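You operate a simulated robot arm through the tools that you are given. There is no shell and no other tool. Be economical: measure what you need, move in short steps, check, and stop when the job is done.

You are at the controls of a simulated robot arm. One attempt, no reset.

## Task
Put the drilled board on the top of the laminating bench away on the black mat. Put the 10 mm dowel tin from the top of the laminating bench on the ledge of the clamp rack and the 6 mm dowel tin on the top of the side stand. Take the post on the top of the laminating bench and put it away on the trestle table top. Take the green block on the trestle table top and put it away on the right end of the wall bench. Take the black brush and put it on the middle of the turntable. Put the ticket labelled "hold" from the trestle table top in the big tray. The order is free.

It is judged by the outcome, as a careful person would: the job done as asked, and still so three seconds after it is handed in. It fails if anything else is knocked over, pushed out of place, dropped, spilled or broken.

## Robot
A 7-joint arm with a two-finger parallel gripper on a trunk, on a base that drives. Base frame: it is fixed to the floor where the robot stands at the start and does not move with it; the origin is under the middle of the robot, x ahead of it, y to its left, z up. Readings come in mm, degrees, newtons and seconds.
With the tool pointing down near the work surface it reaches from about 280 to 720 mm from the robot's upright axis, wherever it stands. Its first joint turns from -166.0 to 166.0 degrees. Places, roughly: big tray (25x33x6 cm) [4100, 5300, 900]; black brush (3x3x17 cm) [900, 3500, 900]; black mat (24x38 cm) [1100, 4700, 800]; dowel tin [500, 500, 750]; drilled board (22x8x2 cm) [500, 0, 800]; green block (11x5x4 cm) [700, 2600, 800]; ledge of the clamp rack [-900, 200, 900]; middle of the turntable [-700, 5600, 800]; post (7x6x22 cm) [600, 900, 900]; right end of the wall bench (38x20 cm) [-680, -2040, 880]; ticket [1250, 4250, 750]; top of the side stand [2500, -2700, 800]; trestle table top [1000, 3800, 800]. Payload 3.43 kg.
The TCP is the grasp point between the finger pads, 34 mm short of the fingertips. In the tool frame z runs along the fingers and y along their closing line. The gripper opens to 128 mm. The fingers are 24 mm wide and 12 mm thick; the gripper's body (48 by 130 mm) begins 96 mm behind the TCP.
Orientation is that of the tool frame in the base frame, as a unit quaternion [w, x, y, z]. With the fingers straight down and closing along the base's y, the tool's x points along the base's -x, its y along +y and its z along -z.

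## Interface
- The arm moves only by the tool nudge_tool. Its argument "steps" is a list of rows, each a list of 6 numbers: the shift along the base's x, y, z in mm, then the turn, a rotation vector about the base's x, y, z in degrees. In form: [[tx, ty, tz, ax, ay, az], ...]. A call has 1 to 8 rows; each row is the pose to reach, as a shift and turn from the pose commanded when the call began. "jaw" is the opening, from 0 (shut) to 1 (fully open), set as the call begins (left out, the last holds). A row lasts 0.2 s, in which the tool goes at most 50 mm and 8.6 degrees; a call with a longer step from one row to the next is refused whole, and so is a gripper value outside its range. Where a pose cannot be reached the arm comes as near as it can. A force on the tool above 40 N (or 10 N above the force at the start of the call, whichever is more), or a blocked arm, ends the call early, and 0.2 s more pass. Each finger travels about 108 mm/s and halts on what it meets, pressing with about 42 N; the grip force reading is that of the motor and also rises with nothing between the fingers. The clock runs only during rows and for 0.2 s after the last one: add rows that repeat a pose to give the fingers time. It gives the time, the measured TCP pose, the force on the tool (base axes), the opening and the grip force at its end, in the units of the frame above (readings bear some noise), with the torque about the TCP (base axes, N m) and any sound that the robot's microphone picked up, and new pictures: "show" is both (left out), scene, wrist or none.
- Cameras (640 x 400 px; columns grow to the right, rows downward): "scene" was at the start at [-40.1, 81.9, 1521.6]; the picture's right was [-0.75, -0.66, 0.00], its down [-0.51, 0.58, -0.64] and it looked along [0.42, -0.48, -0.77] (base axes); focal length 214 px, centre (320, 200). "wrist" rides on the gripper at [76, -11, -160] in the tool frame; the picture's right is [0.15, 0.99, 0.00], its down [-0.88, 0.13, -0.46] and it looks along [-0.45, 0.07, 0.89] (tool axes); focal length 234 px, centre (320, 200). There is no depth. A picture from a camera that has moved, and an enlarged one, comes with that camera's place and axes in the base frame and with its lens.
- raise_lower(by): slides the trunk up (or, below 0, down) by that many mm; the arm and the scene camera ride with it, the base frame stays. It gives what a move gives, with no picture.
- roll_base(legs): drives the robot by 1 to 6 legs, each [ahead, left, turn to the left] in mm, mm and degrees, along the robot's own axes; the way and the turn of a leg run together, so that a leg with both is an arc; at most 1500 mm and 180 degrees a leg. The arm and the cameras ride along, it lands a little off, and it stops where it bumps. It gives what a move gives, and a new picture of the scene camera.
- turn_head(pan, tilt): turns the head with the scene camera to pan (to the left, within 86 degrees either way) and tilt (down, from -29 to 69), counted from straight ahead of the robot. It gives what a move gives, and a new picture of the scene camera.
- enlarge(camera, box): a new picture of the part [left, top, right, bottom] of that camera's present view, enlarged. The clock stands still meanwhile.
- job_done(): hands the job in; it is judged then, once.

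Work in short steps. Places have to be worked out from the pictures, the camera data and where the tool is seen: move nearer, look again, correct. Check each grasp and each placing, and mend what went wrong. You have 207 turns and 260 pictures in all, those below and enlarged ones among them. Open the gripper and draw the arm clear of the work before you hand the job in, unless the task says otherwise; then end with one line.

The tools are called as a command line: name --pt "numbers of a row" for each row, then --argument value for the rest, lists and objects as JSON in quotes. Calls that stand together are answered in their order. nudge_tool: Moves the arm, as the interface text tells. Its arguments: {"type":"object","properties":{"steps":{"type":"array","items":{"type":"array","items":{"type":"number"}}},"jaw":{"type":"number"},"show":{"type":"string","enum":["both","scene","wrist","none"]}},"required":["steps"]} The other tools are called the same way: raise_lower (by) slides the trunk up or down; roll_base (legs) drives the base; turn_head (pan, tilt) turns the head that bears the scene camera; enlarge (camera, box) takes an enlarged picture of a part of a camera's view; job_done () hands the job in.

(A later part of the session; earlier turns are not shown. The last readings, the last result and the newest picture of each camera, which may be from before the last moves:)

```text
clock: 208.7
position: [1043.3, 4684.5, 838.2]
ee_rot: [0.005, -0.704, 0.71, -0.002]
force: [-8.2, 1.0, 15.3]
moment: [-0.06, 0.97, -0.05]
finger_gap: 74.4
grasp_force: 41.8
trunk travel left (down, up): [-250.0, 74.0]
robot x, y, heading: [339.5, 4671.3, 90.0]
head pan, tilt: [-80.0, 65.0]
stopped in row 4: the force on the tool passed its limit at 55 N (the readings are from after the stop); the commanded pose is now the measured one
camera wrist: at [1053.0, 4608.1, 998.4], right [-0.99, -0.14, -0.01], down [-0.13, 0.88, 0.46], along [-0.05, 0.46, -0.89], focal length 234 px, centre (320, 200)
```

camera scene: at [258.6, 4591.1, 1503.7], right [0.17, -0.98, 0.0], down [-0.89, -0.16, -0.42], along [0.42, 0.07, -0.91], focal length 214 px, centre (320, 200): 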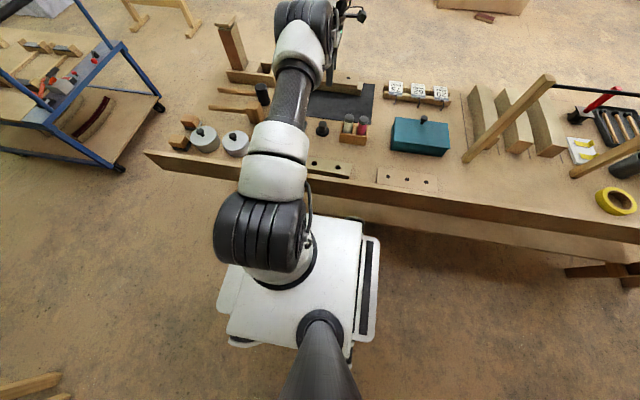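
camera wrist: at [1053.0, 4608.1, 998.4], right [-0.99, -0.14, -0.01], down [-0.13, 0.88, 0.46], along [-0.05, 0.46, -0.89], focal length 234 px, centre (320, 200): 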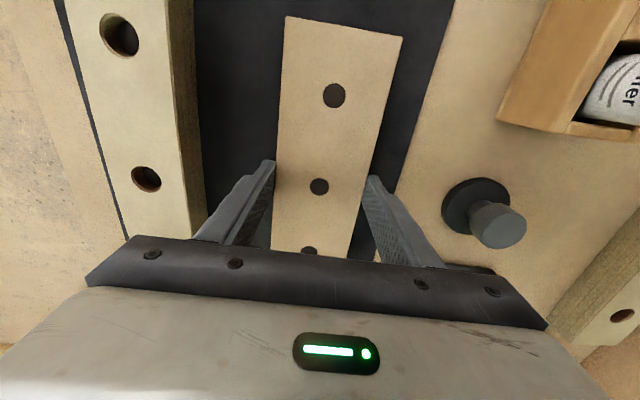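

The board rests on the mat. I ease up 1 mm, open to ~95 mm and rise.

nudge_tool --pt "0 0 2 0 0 0" --pt "0 0 2 0 0 0" --pt "0 0 2 0 0 0" --jaw 0.75 --show "none"

nudge_tool --pt "0 0 30 0 0 0" --pt "0 0 75 0 0 0" --pt "0 0 120 0 0 0" --pt "0 0 165 0 0 0" --pt "0 0 210 0 0 0" --pt "-10 0 255 0 0 0" --pt "-40 0 290 0 0 0" --show "wrist"

```text
clock: 209.5
position: [1045.7, 4685.5, 838.8]
ee_rot: [0.005, -0.704, 0.71, -0.001]
force: [8.5, -0.6, 9.0]
moment: [-0.1, 0.18, 0.18]
finger_gap: 91.4
grasp_force: 0.1
trunk travel left (down, up): [-250.0, 74.0]
robot x, y, heading: [336.3, 4673.7, 89.9]
head pan, tilt: [-80.0, 65.0]
```

```text
clock: 211.1
position: [1005.4, 4686.6, 1127.4]
ee_rot: [0.004, -0.704, 0.71, 0.0]
force: [0.7, 0.1, -1.1]
moment: [-0.05, 0.02, -0.03]
finger_gap: 96.2
grasp_force: 0.1
trunk travel left (down, up): [-250.0, 74.0]
robot x, y, heading: [339.2, 4670.2, 89.7]
head pan, tilt: [-80.0, 65.0]
camera wrist: at [1014.8, 4608.2, 1288.1], right [-0.99, -0.14, -0.01], down [-0.13, 0.88, 0.46], along [-0.06, 0.46, -0.89], focal length 234 px, centre (320, 200)
```

wrist: 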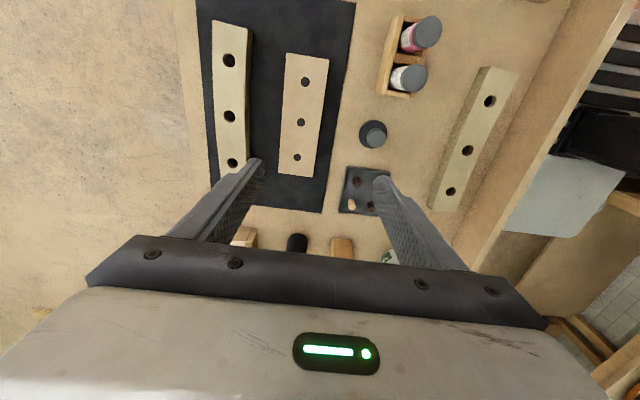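

The board lies wholly on the mat. Next the black brush: I draw the arm in beside the base and drive backwards along the table to y≈3500.

nudge_tool --pt "-48 0 0 0 0 0" --pt "-96 0 0 0 0 0" --pt "-144 0 0 0 0 0" --pt "-192 0 0 0 0 0" --pt "-240 0 5 0 0 0" --pt "-288 0 5 0 0 0" --pt "-325 0 5 0 0 0" --show "none" --jaw 1.0

roll_base --legs '[[0, 40, 0], [-1150, 0, 0]]'

```text
clock: 212.7
position: [678.1, 4686.6, 1129.6]
ee_rot: [-0.002, -0.705, 0.709, 0.002]
force: [-0.1, 0.3, 0.4]
moment: [0.0, -0.01, -0.02]
finger_gap: 127.9
grasp_force: 0.1
trunk travel left (down, up): [-250.0, 74.0]
robot x, y, heading: [342.1, 4669.8, 89.9]
head pan, tilt: [-80.0, 65.0]
```

```text
clock: 219.2
position: [630.8, 3533.6, 1131.9]
ee_rot: [0.003, -0.698, 0.716, -0.001]
force: [0.0, -0.3, -0.6]
moment: [-0.03, -0.01, 0.03]
finger_gap: 127.8
grasp_force: 0.0
trunk travel left (down, up): [-250.0, 74.0]
robot x, y, heading: [294.3, 3524.2, 89.5]
head pan, tilt: [-80.0, 65.0]
camera scene: at [222.1, 3449.9, 1519.4], right [0.19, -0.98, 0.0], down [-0.77, -0.15, -0.62], along [0.61, 0.11, -0.79], focal length 214 px, centre (320, 200)
```

scene: 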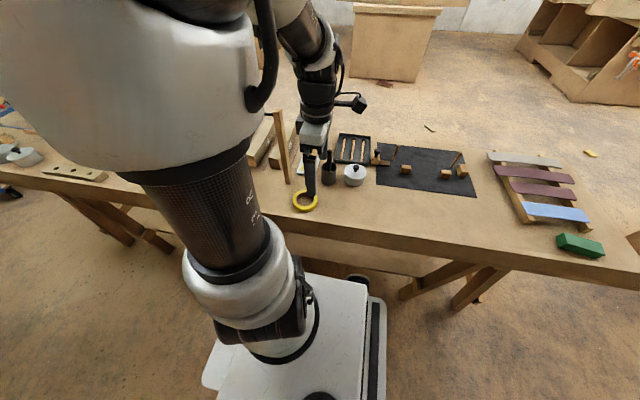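

enlarge --camera "scene" --box '[270, 110, 398, 230]'

enlarge --camera "wrist" --box '[0, 0, 640, 400]'

```text
3.33 times, centred on (334, 170) of scene
camera zoom: at [222.1, 3449.9, 1519.4], right [0.19, -0.98, 0.0], down [-0.77, -0.15, -0.62], along [0.61, 0.11, -0.79], focal length 715 px, centre (273, 300)
```

zoom: 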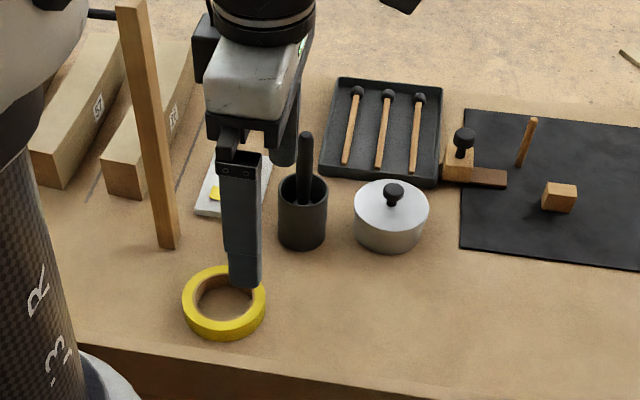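

```text
1.00 times, centred on (320, 200) of wrist (not enlarged: the box is as wide or as high as the picture)
camera zoom: at [639.7, 3456.1, 1293.7], right [-0.99, -0.12, -0.01], down [-0.11, 0.88, 0.46], along [-0.05, 0.46, -0.89], focal length 234 px, centre (320, 200)
```

zoom: 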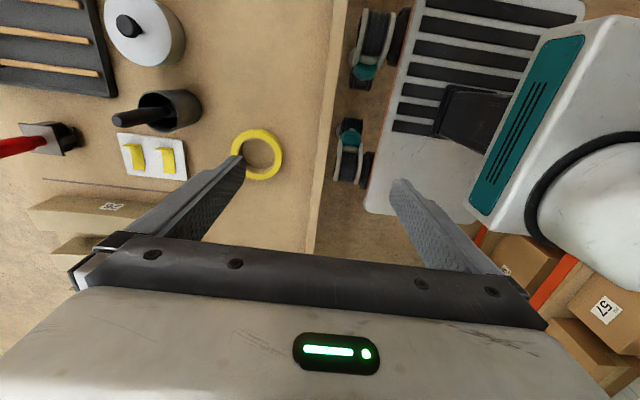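

The black brush stands handle-up in the black pot: handle top triangulates to (896,3534,970), pot rim z≈885. I move above it.

nudge_tool --pt "45 0 0 0 0 0" --pt "90 0 0 0 0 0" --pt "135 0 -10 0 0 0" --pt "180 0 -25 0 0 0" --pt "225 0 -45 0 0 0" --pt "263 0 -70 0 0 0" --pt "265 0 -85 0 0 0" --jaw 0.6

```text
clock: 220.8
position: [897.9, 3534.9, 1048.1]
ee_rot: [0.003, -0.698, 0.716, 0.0]
force: [0.4, 0.7, 0.2]
moment: [-0.01, -0.01, 0.01]
finger_gap: 76.5
grasp_force: 0.0
trunk travel left (down, up): [-250.0, 74.0]
robot x, y, heading: [291.9, 3526.2, 89.3]
head pan, tilt: [-80.0, 65.0]
camera scene: at [208.3, 3445.6, 1503.7], right [0.16, -0.99, 0.0], down [-0.9, -0.14, -0.42], along [0.42, 0.07, -0.91], focal length 214 px, centre (320, 200)
camera wrist: at [905.9, 3456.9, 1208.8], right [-0.99, -0.12, -0.01], down [-0.11, 0.88, 0.46], along [-0.05, 0.46, -0.89], focal length 234 px, centre (320, 200)
```

scene: 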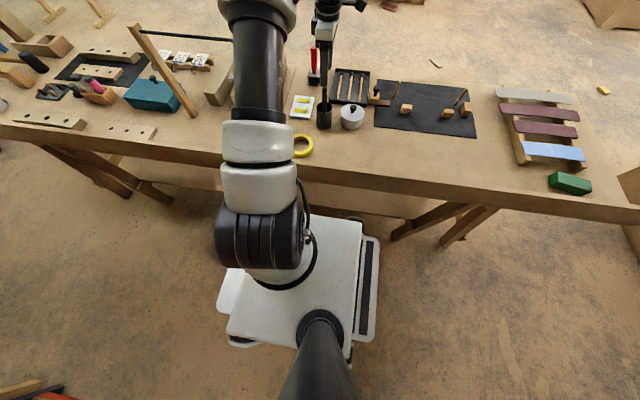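
wrist: 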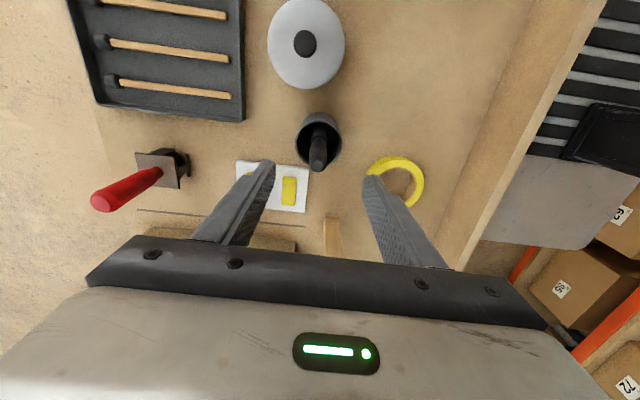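

Centred within 2 mm. I descend to TCP 937 (tips above the pot rim).

nudge_tool --pt "2 0 -40 0 0 0" --pt "2 0 -80 0 0 0" --pt "2 0 -105 0 0 0" --pt "2 0 -112 0 0 0" --show "wrist"

```text
clock: 221.8
position: [898.7, 3533.7, 936.0]
ee_rot: [0.004, -0.698, 0.716, -0.001]
force: [0.6, 0.1, -0.1]
moment: [0.02, 0.02, 0.04]
finger_gap: 76.5
grasp_force: 0.0
trunk travel left (down, up): [-250.0, 74.0]
robot x, y, heading: [287.7, 3523.3, 89.2]
head pan, tilt: [-80.0, 65.0]
camera wrist: at [906.7, 3456.2, 1097.1], right [-0.99, -0.12, -0.01], down [-0.11, 0.88, 0.46], along [-0.05, 0.46, -0.89], focal length 234 px, centre (320, 200)
```

wrist: 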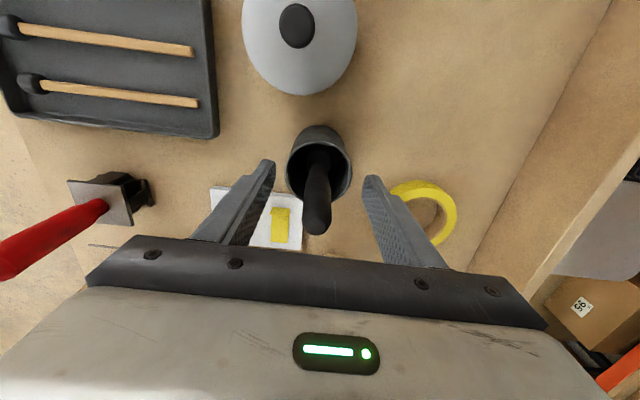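

Handle sits between the fingers. I close.

nudge_tool --pt "0 0 0 0 0 0" --pt "0 0 0 0 0 0" --pt "0 0 0 0 0 0" --jaw 0.0 --show "wrist"

```text
clock: 222.6
position: [898.3, 3535.0, 936.8]
ee_rot: [0.005, -0.698, 0.716, -0.001]
force: [0.3, -0.5, -0.7]
moment: [0.05, 0.05, -0.03]
finger_gap: 19.4
grasp_force: 42.3
trunk travel left (down, up): [-250.0, 74.0]
robot x, y, heading: [287.9, 3521.2, 89.0]
head pan, tilt: [-80.0, 65.0]
camera wrist: at [906.6, 3456.4, 1097.2], right [-0.99, -0.12, -0.01], down [-0.11, 0.88, 0.46], along [-0.05, 0.46, -0.89], focal length 234 px, centre (320, 200)
```

wrist: 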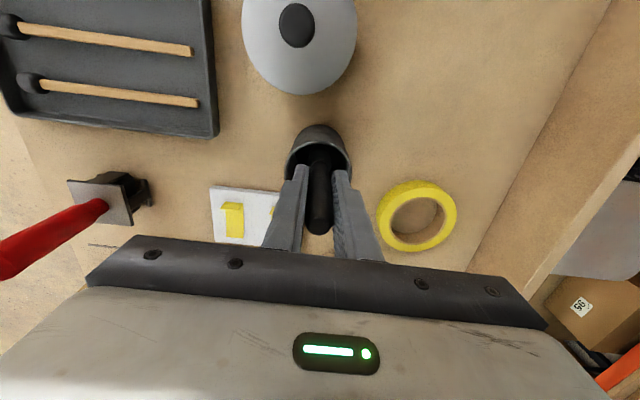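

Gripped (19 mm handle). I lift straight up slowly at first and check the pot stays.

nudge_tool --pt "0 0 15 0 0 0" --pt "0 0 35 0 0 0" --pt "0 0 65 0 0 0" --pt "0 0 100 0 0 0" --pt "0 0 140 0 0 0" --pt "0 0 180 0 0 0" --pt "0 0 215 0 0 0"

enlarge --camera "scene" --box '[260, 0, 420, 160]'

```text
clock: 224.2
position: [898.2, 3533.5, 1150.2]
ee_rot: [0.003, -0.697, 0.717, 0.0]
force: [-0.1, -0.2, -0.8]
moment: [0.0, 0.01, -0.01]
finger_gap: 19.2
grasp_force: 42.1
trunk travel left (down, up): [-250.0, 74.0]
robot x, y, heading: [289.2, 3524.9, 89.2]
head pan, tilt: [-80.0, 65.0]
camera scene: at [208.0, 3445.6, 1503.7], right [0.16, -0.99, 0.0], down [-0.9, -0.14, -0.42], along [0.42, 0.07, -0.91], focal length 214 px, centre (320, 200)
camera wrist: at [906.7, 3455.7, 1312.3], right [-0.99, -0.12, 0.0], down [-0.11, 0.88, 0.46], along [-0.05, 0.46, -0.89], focal length 234 px, centre (320, 200)
```

scene: 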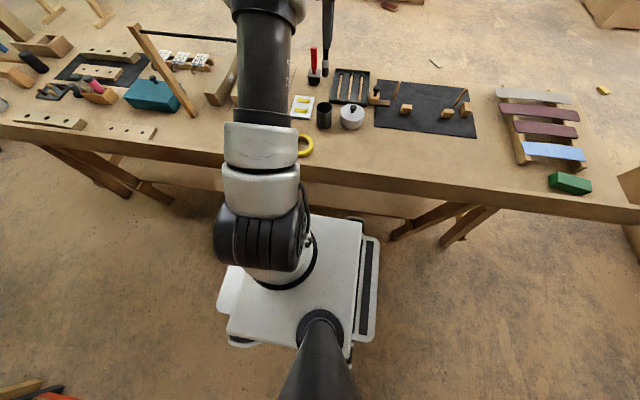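
wrist: 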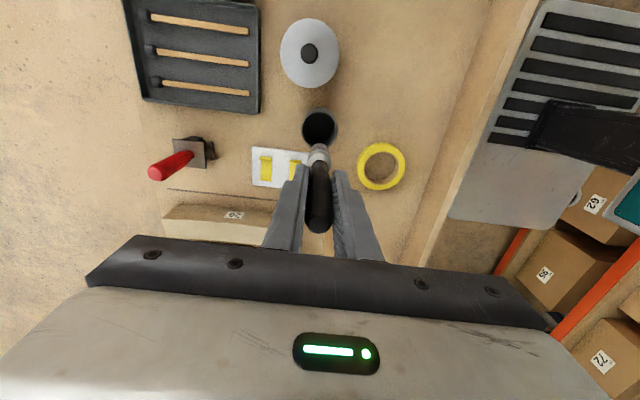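

```text
2.50 times, centred on (340, 80) of scene
camera zoom: at [208.0, 3445.6, 1503.7], right [0.16, -0.99, 0.0], down [-0.9, -0.14, -0.42], along [0.42, 0.07, -0.91], focal length 536 px, centre (270, 500)
```

zoom: 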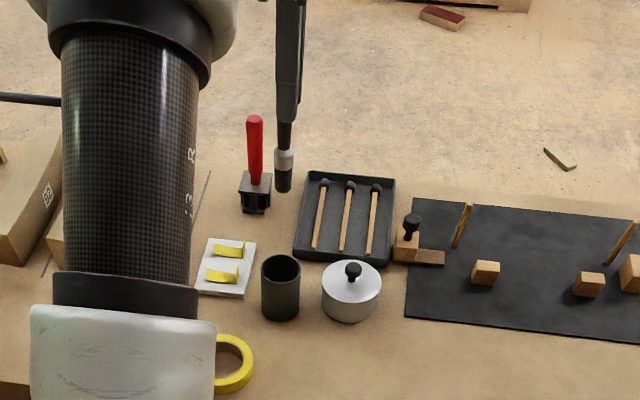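

The brush is free and the pot stands undisturbed. I draw in over the table edge and swing the arm round to the front.

nudge_tool --pt "-48 0 0 0 0 0" --pt "-96 0 0 0 0 0" --pt "-144 0 0 0 0 0" --pt "-192 0 0 0 0 0" --pt "-240 0 0 0 0 0" --pt "-280 15 0 0 0 8" --pt "-305 55 0 0 0 16" --pt "-330 95 0 0 0 24" --show "none"

nudge_tool --pt "-30 35 0 0 0 8" --pt "-60 70 0 0 0 16" --pt "-90 105 0 0 0 24" --pt "-120 140 0 0 0 32" --pt "-150 170 0 0 0 40" --pt "-180 200 0 0 0 48" --pt "-210 230 0 0 0 56" --pt "-245 255 0 0 0 61" --show "none"

```text
clock: 226.0
position: [567.2, 3624.6, 1137.4]
ee_rot: [0.017, 0.83, -0.557, -0.007]
force: [-0.8, 0.1, -0.8]
moment: [-0.02, 0.06, 0.01]
finger_gap: 19.1
grasp_force: 42.2
trunk travel left (down, up): [-250.0, 74.0]
robot x, y, heading: [290.2, 3522.8, 89.1]
head pan, tilt: [-80.0, 65.0]
```

```text
clock: 226.9
position: [471.6, 3728.9, 1114.5]
ee_rot: [0.066, 0.929, -0.365, -0.008]
force: [1.1, 0.7, -0.9]
moment: [0.04, -0.04, 0.03]
finger_gap: 19.2
grasp_force: 42.0
trunk travel left (down, up): [-250.0, 74.0]
robot x, y, heading: [289.4, 3521.9, 89.2]
head pan, tilt: [-80.0, 65.0]
stopped in row 4: the arm was blocked; the commanded pose is now the measured one
```

I cut too close to the robot's own axis. I move outward and check the posture.

nudge_tool --pt "10 40 10 0 0 0" --pt "15 85 20 0 0 0" --pt "0 125 30 0 0 0" --pt "-20 160 35 0 0 0" --show "wrist"

```text
clock: 227.9
position: [448.7, 3891.5, 1150.8]
ee_rot: [0.062, 0.93, -0.363, -0.006]
force: [0.3, -0.7, -0.2]
moment: [-0.01, 0.0, -0.02]
finger_gap: 19.8
grasp_force: 42.0
trunk travel left (down, up): [-250.0, 74.0]
robot x, y, heading: [288.9, 3522.2, 89.1]
head pan, tilt: [-80.0, 65.0]
camera wrist: at [522.5, 3864.9, 1313.0], right [-0.56, -0.82, 0.12], down [-0.71, 0.55, 0.44], along [-0.43, 0.16, -0.89], focal length 234 px, centre (320, 200)
```

wrist: 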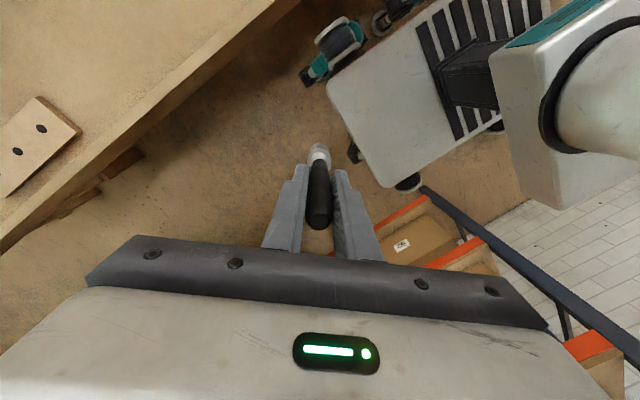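

The tool is tilted ~7°; I level it, then yaw back to straight ahead.

nudge_tool --pt "0 10 0 6.4 -3.2 0" --pt "0 10 0 6.4 -3.2 0" --show "none"

nudge_tool --pt "-25 10 0 0 0 -8" --pt "-50 20 0 0 0 -16" --pt "-75 25 0 0 0 -24" --pt "-100 30 0 0 0 -32" --pt "-125 35 0 0 0 -40" --pt "-140 40 0 0 0 -47" --show "none"

turn_head --pan 20 --tilt 30

```text
clock: 228.5
position: [449.1, 3901.2, 1151.3]
ee_rot: [0.0, 0.931, -0.365, -0.002]
force: [0.4, -1.0, -0.3]
moment: [0.02, 0.01, 0.0]
finger_gap: 19.4
grasp_force: 42.3
trunk travel left (down, up): [-250.0, 74.0]
robot x, y, heading: [290.4, 3524.2, 89.0]
head pan, tilt: [-80.0, 65.0]
```

```text
clock: 229.9
position: [310.8, 3941.6, 1149.8]
ee_rot: [-0.001, 0.708, -0.706, 0.0]
force: [0.6, 0.1, -0.1]
moment: [0.01, -0.01, 0.01]
finger_gap: 19.3
grasp_force: 41.8
trunk travel left (down, up): [-250.0, 74.0]
robot x, y, heading: [288.1, 3524.4, 89.2]
head pan, tilt: [-80.0, 65.0]
```

```text
clock: 231.7
position: [311.2, 3941.5, 1151.1]
ee_rot: [0.0, 0.709, -0.706, -0.001]
force: [-0.2, -0.4, -0.1]
moment: [0.01, 0.03, 0.01]
finger_gap: 19.4
grasp_force: 41.7
trunk travel left (down, up): [-250.0, 74.0]
robot x, y, heading: [288.6, 3524.5, 89.1]
head pan, tilt: [20.0, 30.0]
camera scene: at [118.6, 3521.6, 1551.3], right [0.95, 0.33, 0.0], down [0.16, -0.47, -0.87], along [-0.28, 0.82, -0.5], focal length 214 px, centre (320, 200)
```

scene: 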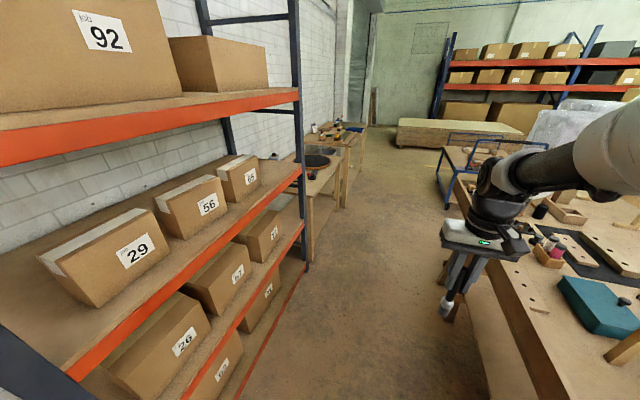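

The turntable (dark disc) is on the bench past the shelf on the left. I sidestep left to the aisle middle and go ahead.

roll_base --legs '[[0, 200, 1], [1450, 0, 0]]'

turn_head --pan 45 --tilt 40

```text
clock: 241.2
position: [90.2, 5435.9, 1150.2]
ee_rot: [-0.001, 0.72, -0.694, -0.001]
force: [0.4, 0.3, 0.1]
moment: [-0.02, -0.05, 0.01]
finger_gap: 19.4
grasp_force: 42.0
trunk travel left (down, up): [-250.0, 74.0]
robot x, y, heading: [82.3, 5019.8, 90.8]
head pan, tilt: [20.0, 30.0]
camera scene: at [-90.5, 5010.7, 1551.3], right [0.93, 0.35, 0.0], down [0.18, -0.47, -0.87], along [-0.31, 0.81, -0.5], focal length 214 px, centre (320, 200)
```

scene: 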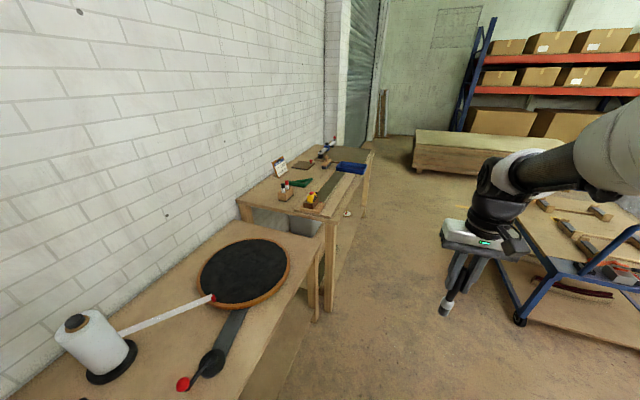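

```text
clock: 242.1
position: [90.1, 5435.8, 1150.0]
ee_rot: [-0.001, 0.72, -0.694, -0.001]
force: [-0.2, 0.0, 0.7]
moment: [-0.03, 0.01, 0.01]
finger_gap: 19.3
grasp_force: 41.8
trunk travel left (down, up): [-250.0, 74.0]
robot x, y, heading: [84.7, 5017.1, 91.0]
head pan, tilt: [45.0, 40.0]
camera scene: at [-119.3, 4985.4, 1536.0], right [0.7, 0.72, 0.0], down [0.46, -0.45, -0.77], along [-0.55, 0.53, -0.64], focal length 214 px, centre (320, 200)
```

scene: 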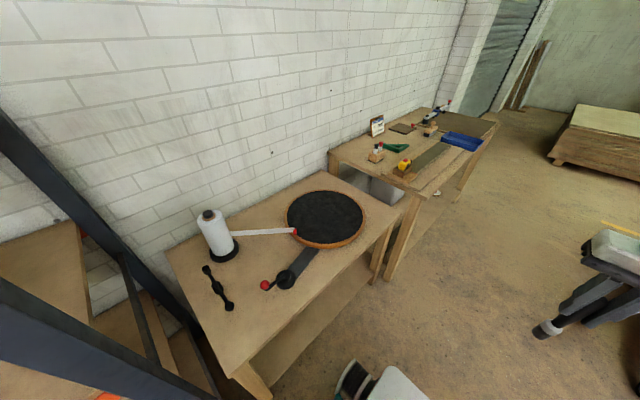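

The turntable centre is around (-660,5545). I bring the base abreast of it, keeping clear of the bench edge (x≈-376).

roll_base --legs '[[520, 0, -1], [0, 60, 0]]'

turn_head --pan 80 --tilt 55

```text
clock: 245.9
position: [29.1, 5958.8, 1151.0]
ee_rot: [0.0, 0.716, -0.698, 0.0]
force: [0.0, -0.3, -0.6]
moment: [0.02, -0.01, 0.0]
finger_gap: 19.1
grasp_force: 42.0
trunk travel left (down, up): [-250.0, 74.0]
robot x, y, heading: [20.8, 5538.4, 90.8]
head pan, tilt: [45.0, 40.0]
camera scene: at [-183.7, 5508.3, 1536.0], right [0.7, 0.71, 0.0], down [0.46, -0.45, -0.77], along [-0.54, 0.54, -0.64], focal length 214 px, centre (320, 200)
```

scene: 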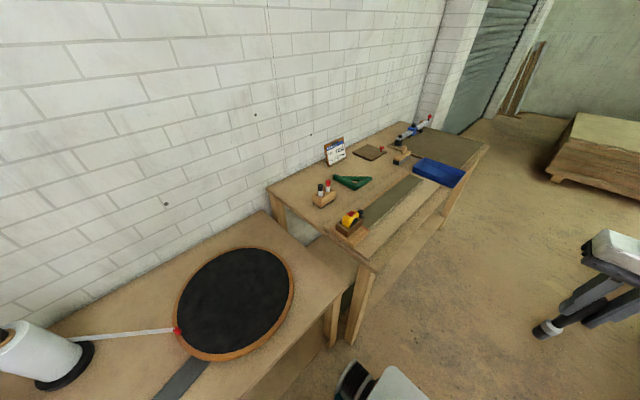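

```text
clock: 246.9
position: [29.4, 5957.8, 1150.7]
ee_rot: [-0.001, 0.717, -0.698, -0.001]
force: [-0.8, -0.4, -0.9]
moment: [-0.01, -0.02, 0.03]
finger_gap: 19.4
grasp_force: 42.0
trunk travel left (down, up): [-250.0, 74.0]
robot x, y, heading: [16.9, 5539.0, 90.3]
head pan, tilt: [80.0, 55.0]
camera scene: at [-194.2, 5460.7, 1515.3], right [0.17, 0.99, 0.0], down [0.81, -0.14, -0.57], along [-0.57, 0.1, -0.82], focal length 214 px, centre (320, 200)
```

scene: 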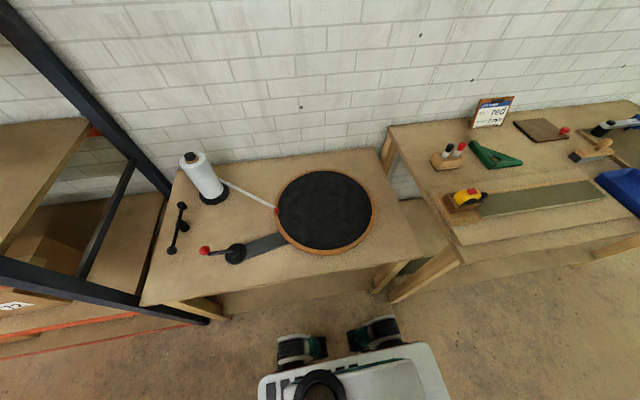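

The disc centre is about (-670,5570). I swing the brush left over the bench at travel height.

nudge_tool --pt "-42 -24 0 0 0 0" --pt "-84 -48 0 0 0 0" --pt "-126 -72 0 0 0 0" --pt "-168 -96 0 0 0 0" --pt "-210 -120 0 0 0 0" --pt "-252 -144 0 0 0 0" --pt "-294 -168 0 0 0 0" --pt "-336 -192 0 0 0 0" --show "none"

nudge_tool --pt "-42 -24 0 0 0 0" --pt "-84 -48 0 0 0 0" --pt "-126 -72 0 0 0 0" --pt "-168 -96 0 0 0 0" --pt "-210 -120 0 0 0 0" --pt "-252 -144 0 0 0 0" --pt "-294 -168 0 0 0 0" --pt "-330 -192 0 0 0 0"

```text
clock: 248.8
position: [-310.1, 5764.9, 1153.5]
ee_rot: [0.0, 0.716, -0.698, -0.001]
force: [-0.3, -0.5, -0.9]
moment: [-0.02, 0.0, 0.03]
finger_gap: 19.5
grasp_force: 41.4
trunk travel left (down, up): [-250.0, 74.0]
robot x, y, heading: [13.9, 5539.9, 90.6]
head pan, tilt: [80.0, 55.0]
```

```text
clock: 250.6
position: [-639.2, 5572.5, 1149.0]
ee_rot: [-0.002, 0.716, -0.698, 0.0]
force: [-0.2, -0.7, -0.9]
moment: [0.0, -0.02, -0.01]
finger_gap: 19.6
grasp_force: 42.6
trunk travel left (down, up): [-250.0, 74.0]
robot x, y, heading: [14.9, 5539.8, 90.3]
head pan, tilt: [80.0, 55.0]
camera scene: at [-194.6, 5460.4, 1515.2], right [0.17, 0.99, 0.0], down [0.81, -0.14, -0.57], along [-0.56, 0.1, -0.82], focal length 214 px, centre (320, 200)
camera wrist: at [-626.2, 5496.2, 1310.8], right [-0.98, -0.17, 0.0], down [-0.15, 0.88, 0.46], along [-0.08, 0.45, -0.89], focal length 234 px, centre (320, 200)
```

scene: 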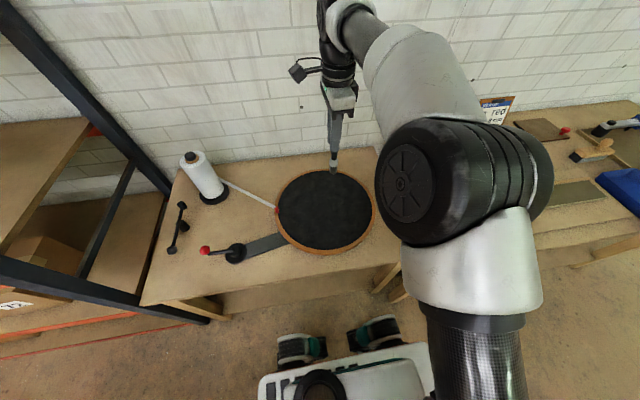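
wrist: 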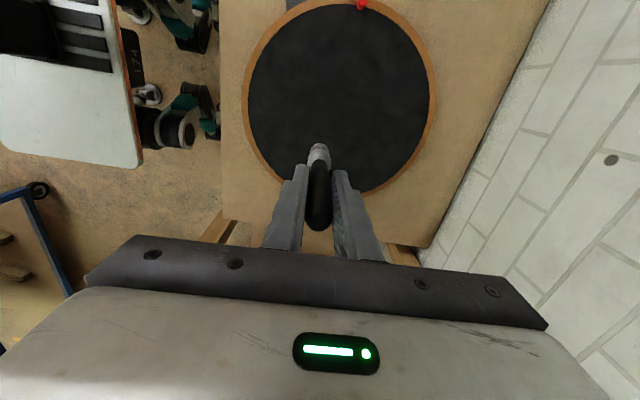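

Averaging rims from both views, the disc centre is ≈(-676,5556). I move there and lower to TCP≈950.

nudge_tool --pt "-20 -8 -30 0 0 0" --pt "-37 -16 -65 0 0 0" --pt "-37 -16 -110 0 0 0" --pt "-37 -16 -155 0 0 0" --pt "-37 -16 -195 0 0 0"

enlarge --camera "scene" --box '[250, 110, 410, 260]'

```text
clock: 251.8
position: [-674.5, 5557.8, 954.4]
ee_rot: [-0.001, 0.717, -0.698, 0.0]
force: [1.0, -0.9, -0.7]
moment: [-0.01, 0.03, 0.0]
finger_gap: 19.4
grasp_force: 42.0
trunk travel left (down, up): [-250.0, 74.0]
robot x, y, heading: [21.4, 5540.6, 90.0]
head pan, tilt: [80.0, 55.0]
camera scene: at [-194.4, 5460.6, 1515.3], right [0.17, 0.99, 0.0], down [0.81, -0.14, -0.57], along [-0.57, 0.1, -0.82], focal length 214 px, centre (320, 200)
camera wrist: at [-660.2, 5481.4, 1115.6], right [-0.99, -0.17, 0.0], down [-0.15, 0.88, 0.46], along [-0.08, 0.45, -0.89], focal length 234 px, centre (320, 200)
```

scene: 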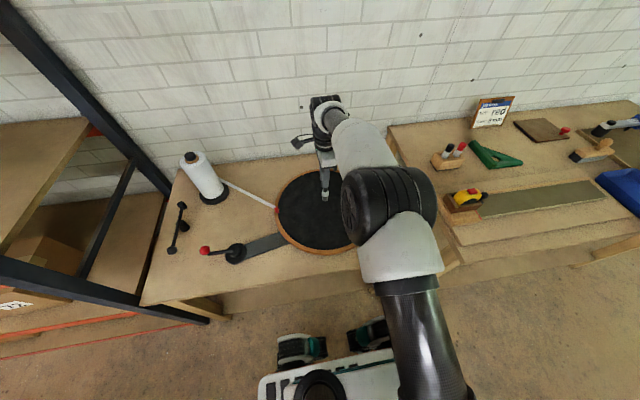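
wrist: 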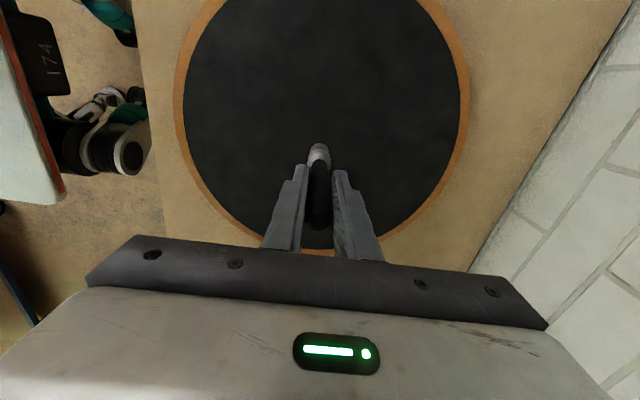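

```text
2.67 times, centred on (330, 185) of scene
camera zoom: at [-194.4, 5460.6, 1515.3], right [0.17, 0.99, 0.0], down [0.81, -0.14, -0.57], along [-0.57, 0.1, -0.82], focal length 572 px, centre (293, 240)
```

zoom: 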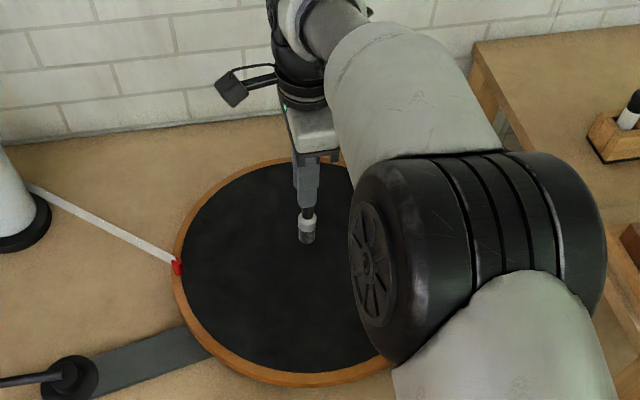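

Over the middle. I lower gently in small steps until contact.

nudge_tool --pt "0 0 -10 0 0 0" --pt "0 0 -20 0 0 0" --pt "0 0 -28 0 0 0" --pt "0 0 -34 0 0 0" --pt "0 0 -38 0 0 0" --pt "0 0 -42 0 0 0" --show "none"

```text
clock: 253.2
position: [-673.2, 5557.4, 912.1]
ee_rot: [-0.001, 0.716, -0.698, -0.001]
force: [-0.5, 0.5, -0.3]
moment: [0.03, 0.02, -0.02]
finger_gap: 19.2
grasp_force: 42.6
trunk travel left (down, up): [-250.0, 74.0]
robot x, y, heading: [17.8, 5540.4, 90.2]
head pan, tilt: [80.0, 55.0]
```

nudge_tool --pt "0 0 -3 0 0 0" --pt "0 0 -6 0 0 0" --pt "0 0 -9 0 0 0" --show "scene"

enlarge --camera "scene" --box '[290, 160, 370, 220]'

```text
clock: 253.9
position: [-674.1, 5556.3, 910.2]
ee_rot: [0.002, 0.716, -0.698, -0.003]
force: [7.0, -1.0, 26.9]
moment: [0.05, -0.9, -0.07]
finger_gap: 19.7
grasp_force: 41.8
trunk travel left (down, up): [-250.0, 74.0]
robot x, y, heading: [15.5, 5539.6, 90.3]
head pan, tilt: [80.0, 55.0]
camera scene: at [-191.2, 5460.4, 1516.3], right [0.17, 0.99, 0.0], down [0.81, -0.14, -0.58], along [-0.57, 0.1, -0.82], focal length 214 px, centre (320, 200)
```

scene: 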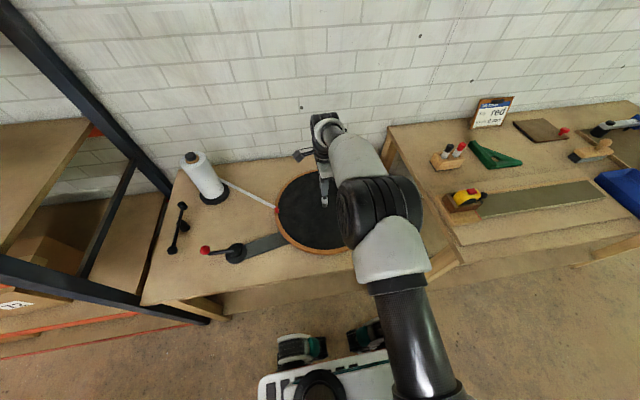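

```text
6.67 times, centred on (330, 190) of scene
camera zoom: at [-191.2, 5460.4, 1516.3], right [0.17, 0.99, 0.0], down [0.81, -0.14, -0.58], along [-0.57, 0.1, -0.82], focal length 1430 px, centre (253, 267)
```

zoom: 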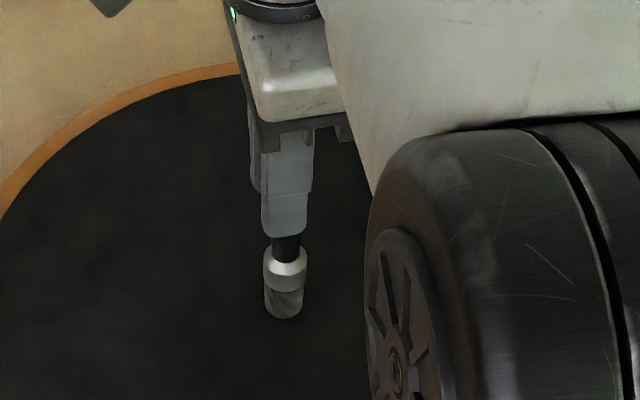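

The brush stands on the disc, pressed at 27 N. I relieve the load first.

nudge_tool --pt "0 0 4 0 0 0" --pt "0 0 5 0 0 0" --pt "0 0 5 0 0 0" --show "none"

```text
clock: 254.8
position: [-673.5, 5556.5, 909.5]
ee_rot: [0.001, 0.716, -0.698, -0.001]
force: [-2.6, -2.2, 12.5]
moment: [-0.06, 0.31, -0.01]
finger_gap: 19.1
grasp_force: 42.3
trunk travel left (down, up): [-250.0, 74.0]
robot x, y, heading: [18.0, 5537.9, 90.1]
head pan, tilt: [80.0, 55.0]
```

nudge_tool --pt "0 0 2 0 0 0" --pt "0 0 2 0 0 0" --show "none"

```text
clock: 255.3
position: [-672.7, 5558.2, 909.4]
ee_rot: [-0.003, 0.716, -0.698, 0.001]
force: [-0.6, 0.0, 1.9]
moment: [-0.11, 0.13, 0.02]
finger_gap: 19.2
grasp_force: 41.8
trunk travel left (down, up): [-250.0, 74.0]
robot x, y, heading: [12.7, 5542.4, 90.2]
head pan, tilt: [80.0, 55.0]
```

Load is nearly zero and the tool is vertical. I open the jaws in place a little and look.

nudge_tool --pt "0 0 0 0 0 0" --pt "0 0 0 0 0 0" --jaw 0.35 --show "wrist"

enlarge --camera "scene" --box '[290, 160, 370, 220]'

```text
clock: 255.9
position: [-672.7, 5558.1, 911.1]
ee_rot: [-0.001, 0.717, -0.697, 0.0]
force: [0.2, 0.6, 0.2]
moment: [0.01, 0.02, 0.0]
finger_gap: 44.8
grasp_force: 0.2
trunk travel left (down, up): [-250.0, 74.0]
robot x, y, heading: [17.3, 5541.4, 90.3]
head pan, tilt: [80.0, 55.0]
camera wrist: at [-659.8, 5481.3, 1072.2], right [-0.98, -0.17, 0.0], down [-0.15, 0.88, 0.46], along [-0.08, 0.45, -0.89], focal length 234 px, centre (320, 200)
```

wrist: 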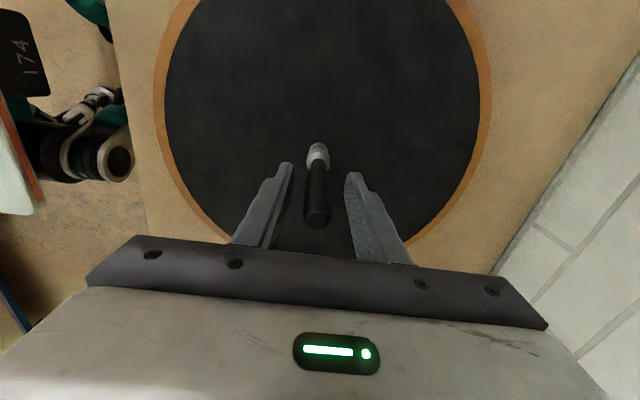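

```text
6.67 times, centred on (330, 190) of scene
camera zoom: at [-194.2, 5460.6, 1515.3], right [0.17, 0.99, 0.0], down [0.81, -0.14, -0.57], along [-0.57, 0.1, -0.82], focal length 1430 px, centre (253, 267)
```

zoom: 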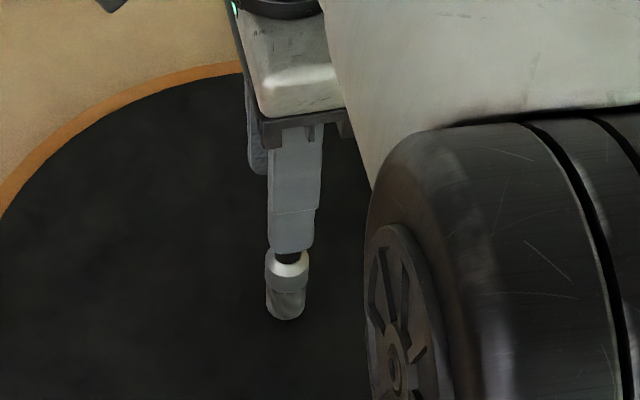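

It stands on its own between the open fingers. I wait and then look again for any lean.

nudge_tool --pt "0 0 0 0 0 0" --pt "0 0 0 0 0 0" --pt "0 0 0 0 0 0" --pt "0 0 0 0 0 0" --pt "0 0 0 0 0 0" --pt "0 0 0 0 0 0" --pt "0 0 0 0 0 0" --pt "0 0 0 0 0 0" --jaw 0.7 --show "wrist"

```text
clock: 257.8
position: [-674.7, 5558.8, 911.4]
ee_rot: [-0.001, 0.716, -0.698, 0.0]
force: [0.4, 0.5, 0.1]
moment: [0.03, -0.02, 0.01]
finger_gap: 89.7
grasp_force: 0.1
trunk travel left (down, up): [-250.0, 74.0]
robot x, y, heading: [17.0, 5537.7, 90.2]
head pan, tilt: [80.0, 55.0]
camera wrist: at [-659.9, 5481.2, 1072.5], right [-0.98, -0.17, 0.0], down [-0.15, 0.88, 0.46], along [-0.08, 0.45, -0.89], focal length 234 px, centre (320, 200)
```

wrist: 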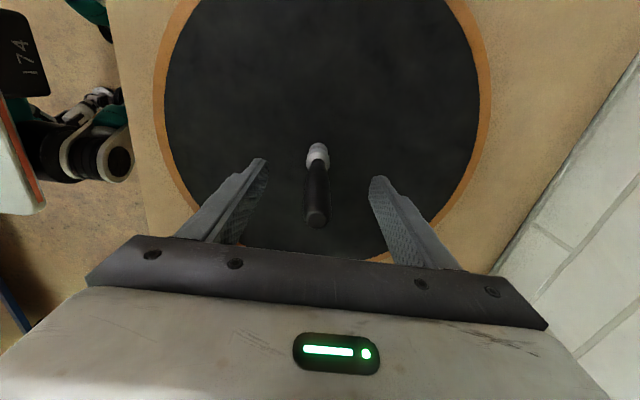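

Stable. I rise straight up and swing the arm back, then check its centring from the head camera.

nudge_tool --pt "0 0 40 0 0 0" --pt "0 0 85 0 0 0" --pt "0 0 130 0 0 0" --pt "0 0 175 0 0 0" --pt "0 0 220 0 0 0" --pt "30 20 250 0 0 0" --pt "70 42 255 0 0 0" --pt "112 66 255 0 0 0"

enlarge --camera "scene" --box '[230, 110, 420, 270]'

```text
clock: 259.6
position: [-560.4, 5622.6, 1167.2]
ee_rot: [0.0, 0.716, -0.698, -0.001]
force: [0.3, 0.4, 0.1]
moment: [0.02, 0.02, 0.03]
finger_gap: 89.5
grasp_force: 0.1
out of reach, approached as far as the arm can: row 5
trunk travel left (down, up): [-250.0, 74.0]
robot x, y, heading: [18.2, 5541.1, 90.1]
head pan, tilt: [80.0, 55.0]
camera scene: at [-193.9, 5460.6, 1515.3], right [0.17, 0.99, 0.0], down [0.81, -0.14, -0.57], along [-0.57, 0.1, -0.82], focal length 214 px, centre (320, 200)
camera wrist: at [-546.4, 5547.5, 1327.7], right [-0.98, -0.17, 0.0], down [-0.15, 0.88, 0.46], along [-0.08, 0.45, -0.89], focal length 234 px, centre (320, 200)
```

scene: 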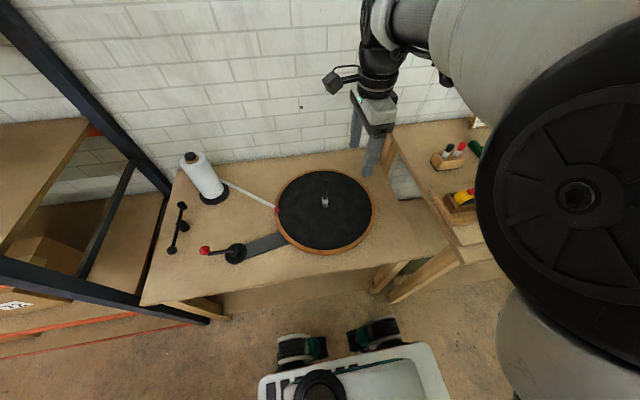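
wrist: 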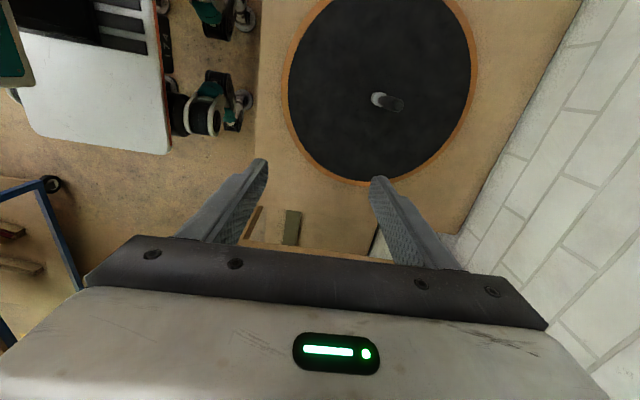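

```text
2.50 times, centred on (325, 190) of scene
camera zoom: at [-193.9, 5460.6, 1515.3], right [0.17, 0.99, 0.0], down [0.81, -0.14, -0.57], along [-0.57, 0.1, -0.82], focal length 536 px, centre (308, 225)
```

zoom: 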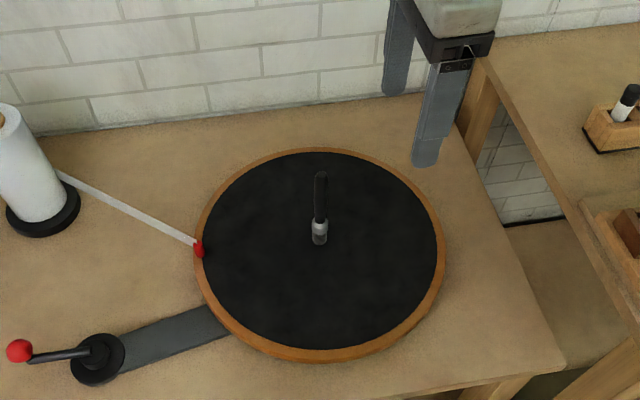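

The brush stands dead centre on the turntable. I swing the arm back to the front in two calls.

nudge_tool --pt "42 24 0 0 0 0" --pt "84 48 0 0 0 0" --pt "126 72 0 0 0 0" --pt "168 96 0 0 0 0" --pt "210 120 0 0 0 0" --pt "252 144 0 0 0 0" --pt "294 168 -5 0 0 0" --pt "336 192 -10 0 0 0" --jaw 1.0 --show "none"

nudge_tool --pt "42 24 0 0 0 0" --pt "84 48 0 0 0 0" --pt "126 72 0 0 0 0" --pt "168 96 0 0 0 0" --pt "210 120 0 0 0 0" --pt "245 144 0 0 0 0" --show "none"

```text
clock: 261.4
position: [-227.4, 5815.6, 1155.7]
ee_rot: [0.001, 0.716, -0.698, -0.002]
force: [0.0, 0.0, 0.1]
moment: [0.0, -0.03, -0.02]
finger_gap: 128.0
grasp_force: 0.0
trunk travel left (down, up): [-250.0, 74.0]
robot x, y, heading: [17.0, 5537.0, 90.3]
head pan, tilt: [80.0, 55.0]
```

```text
clock: 262.8
position: [18.4, 5960.3, 1157.3]
ee_rot: [-0.001, 0.717, -0.697, -0.001]
force: [0.0, 0.6, -0.9]
moment: [0.01, -0.01, -0.04]
finger_gap: 128.0
grasp_force: 0.0
trunk travel left (down, up): [-250.0, 74.0]
robot x, y, heading: [16.7, 5541.0, 90.3]
head pan, tilt: [80.0, 55.0]
```

Now the ticket, which needs the table's far (+x) side. I look right to find a way round the table's end and the blue trolley.

turn_head --pan -40 --tilt 30

turn_head --pan -85 --tilt 35

```text
clock: 264.8
position: [16.6, 5959.7, 1157.5]
ee_rot: [-0.001, 0.716, -0.698, -0.001]
force: [1.5, 0.4, 0.5]
moment: [-0.01, 0.02, -0.02]
finger_gap: 127.9
grasp_force: 0.0
trunk travel left (down, up): [-250.0, 74.0]
robot x, y, heading: [18.0, 5539.1, 90.5]
head pan, tilt: [-40.0, 30.0]
camera scene: at [-65.4, 5518.1, 1551.3], right [0.77, -0.64, 0.0], down [-0.32, -0.39, -0.87], along [0.55, 0.67, -0.5], focal length 214 px, centre (320, 200)
```

scene: 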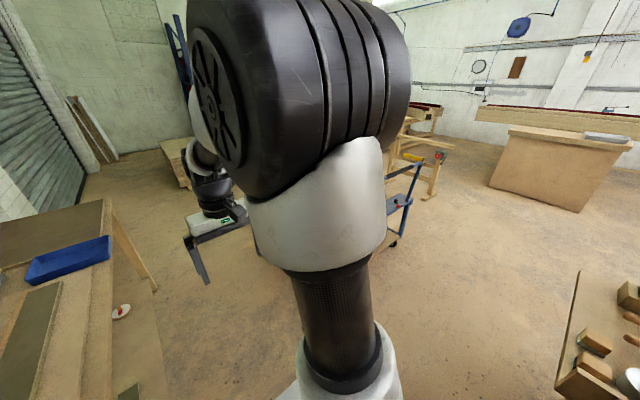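

```text
clock: 265.9
position: [17.4, 5959.5, 1156.6]
ee_rot: [-0.001, 0.716, -0.698, -0.001]
force: [0.5, -0.3, -0.9]
moment: [0.0, -0.02, -0.01]
finger_gap: 127.9
grasp_force: 0.1
trunk travel left (down, up): [-250.0, 74.0]
robot x, y, heading: [16.6, 5540.0, 90.5]
head pan, tilt: [-85.0, 35.0]
camera scene: at [-35.4, 5456.7, 1543.6], right [0.09, -1.0, 0.0], down [-0.57, -0.05, -0.82], along [0.82, 0.08, -0.57], focal length 214 px, centre (320, 200)
```

scene: 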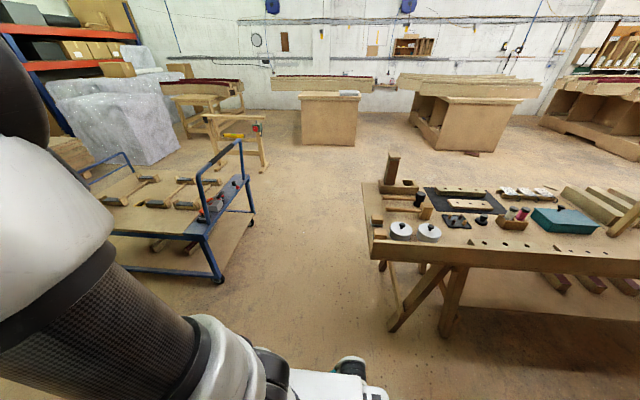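

There is a clear corridor between the table end (y≈5290) and the trolley (y≥6330). I drive through to the far side and turn to face -y.

roll_base --legs '[[220, 0, -0.5], [0, 0, -90], [1500, 0, 0], [450, 0, 0], [0, 0, -90]]'

turn_head --pan 60 --tilt 25

turn_head --pan -50 --tilt 40

```text
clock: 270.8
position: [418.9, 5866.6, 1157.1]
ee_rot: [0.001, -0.152, 0.988, 0.001]
force: [-0.2, -0.3, 0.9]
moment: [0.0, 0.03, 0.01]
finger_gap: 128.0
grasp_force: 0.0
trunk travel left (down, up): [-250.0, 74.0]
robot x, y, heading: [14.8, 5748.8, 16.3]
head pan, tilt: [-85.0, 35.0]
stopped in leg 2: the robot was blocked; the commanded pose is now the measured one
camera scene: at [-79.0, 5778.0, 1543.6], right [-0.93, -0.36, 0.0], down [-0.21, 0.53, -0.82], along [0.3, -0.76, -0.57], focal length 214 px, centre (320, 200)
```

scene: 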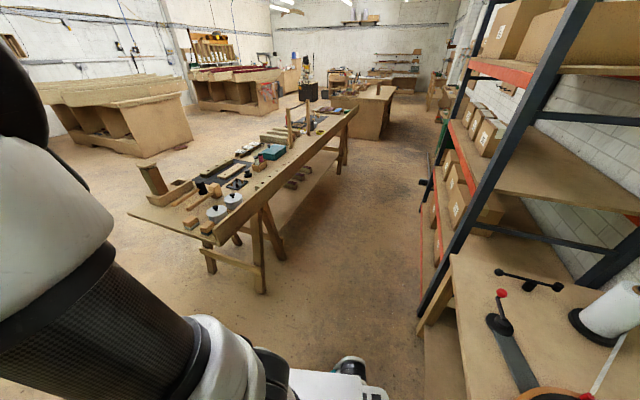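

```text
clock: 273.1
position: [420.4, 5865.9, 1157.2]
ee_rot: [0.001, -0.152, 0.988, 0.001]
force: [-0.5, 0.5, -0.4]
moment: [0.01, -0.01, -0.02]
finger_gap: 127.8
grasp_force: 0.0
trunk travel left (down, up): [-250.0, 74.0]
robot x, y, heading: [18.4, 5751.8, 16.3]
head pan, tilt: [60.0, 25.0]
camera scene: at [-89.0, 5949.5, 1559.3], right [0.97, -0.24, 0.0], down [-0.1, -0.41, -0.91], along [0.22, 0.88, -0.42], focal length 214 px, centre (320, 200)
```

scene: 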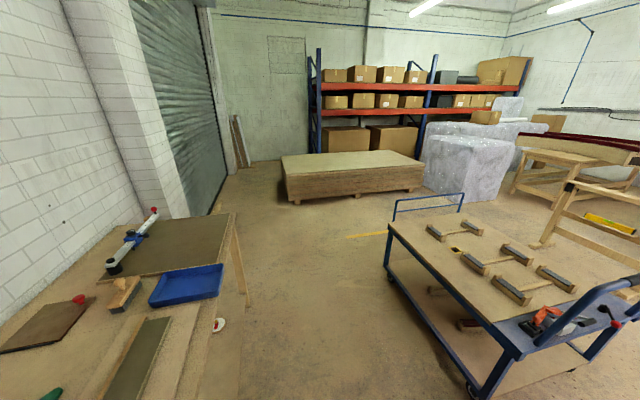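

```text
clock: 274.9
position: [419.6, 5866.2, 1156.7]
ee_rot: [0.001, -0.152, 0.988, 0.001]
force: [0.3, -0.4, 0.0]
moment: [-0.03, 0.03, 0.03]
finger_gap: 128.3
grasp_force: 0.0
trunk travel left (down, up): [-250.0, 74.0]
robot x, y, heading: [17.2, 5748.8, 16.6]
head pan, tilt: [-50.0, 40.0]
camera scene: at [-40.2, 5812.8, 1536.0], right [-0.55, -0.83, 0.0], down [-0.53, 0.36, -0.77], along [0.64, -0.42, -0.64], focal length 214 px, centre (320, 200)
```

scene: 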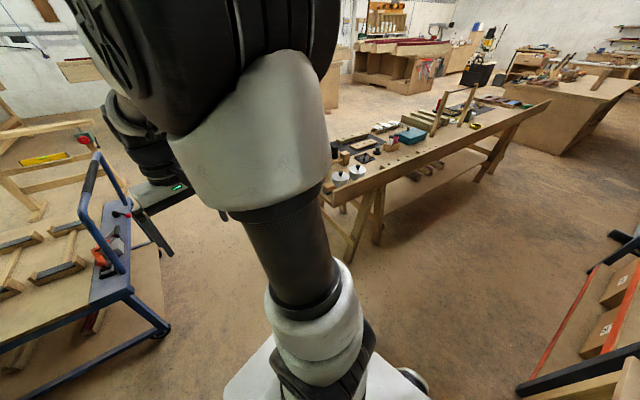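

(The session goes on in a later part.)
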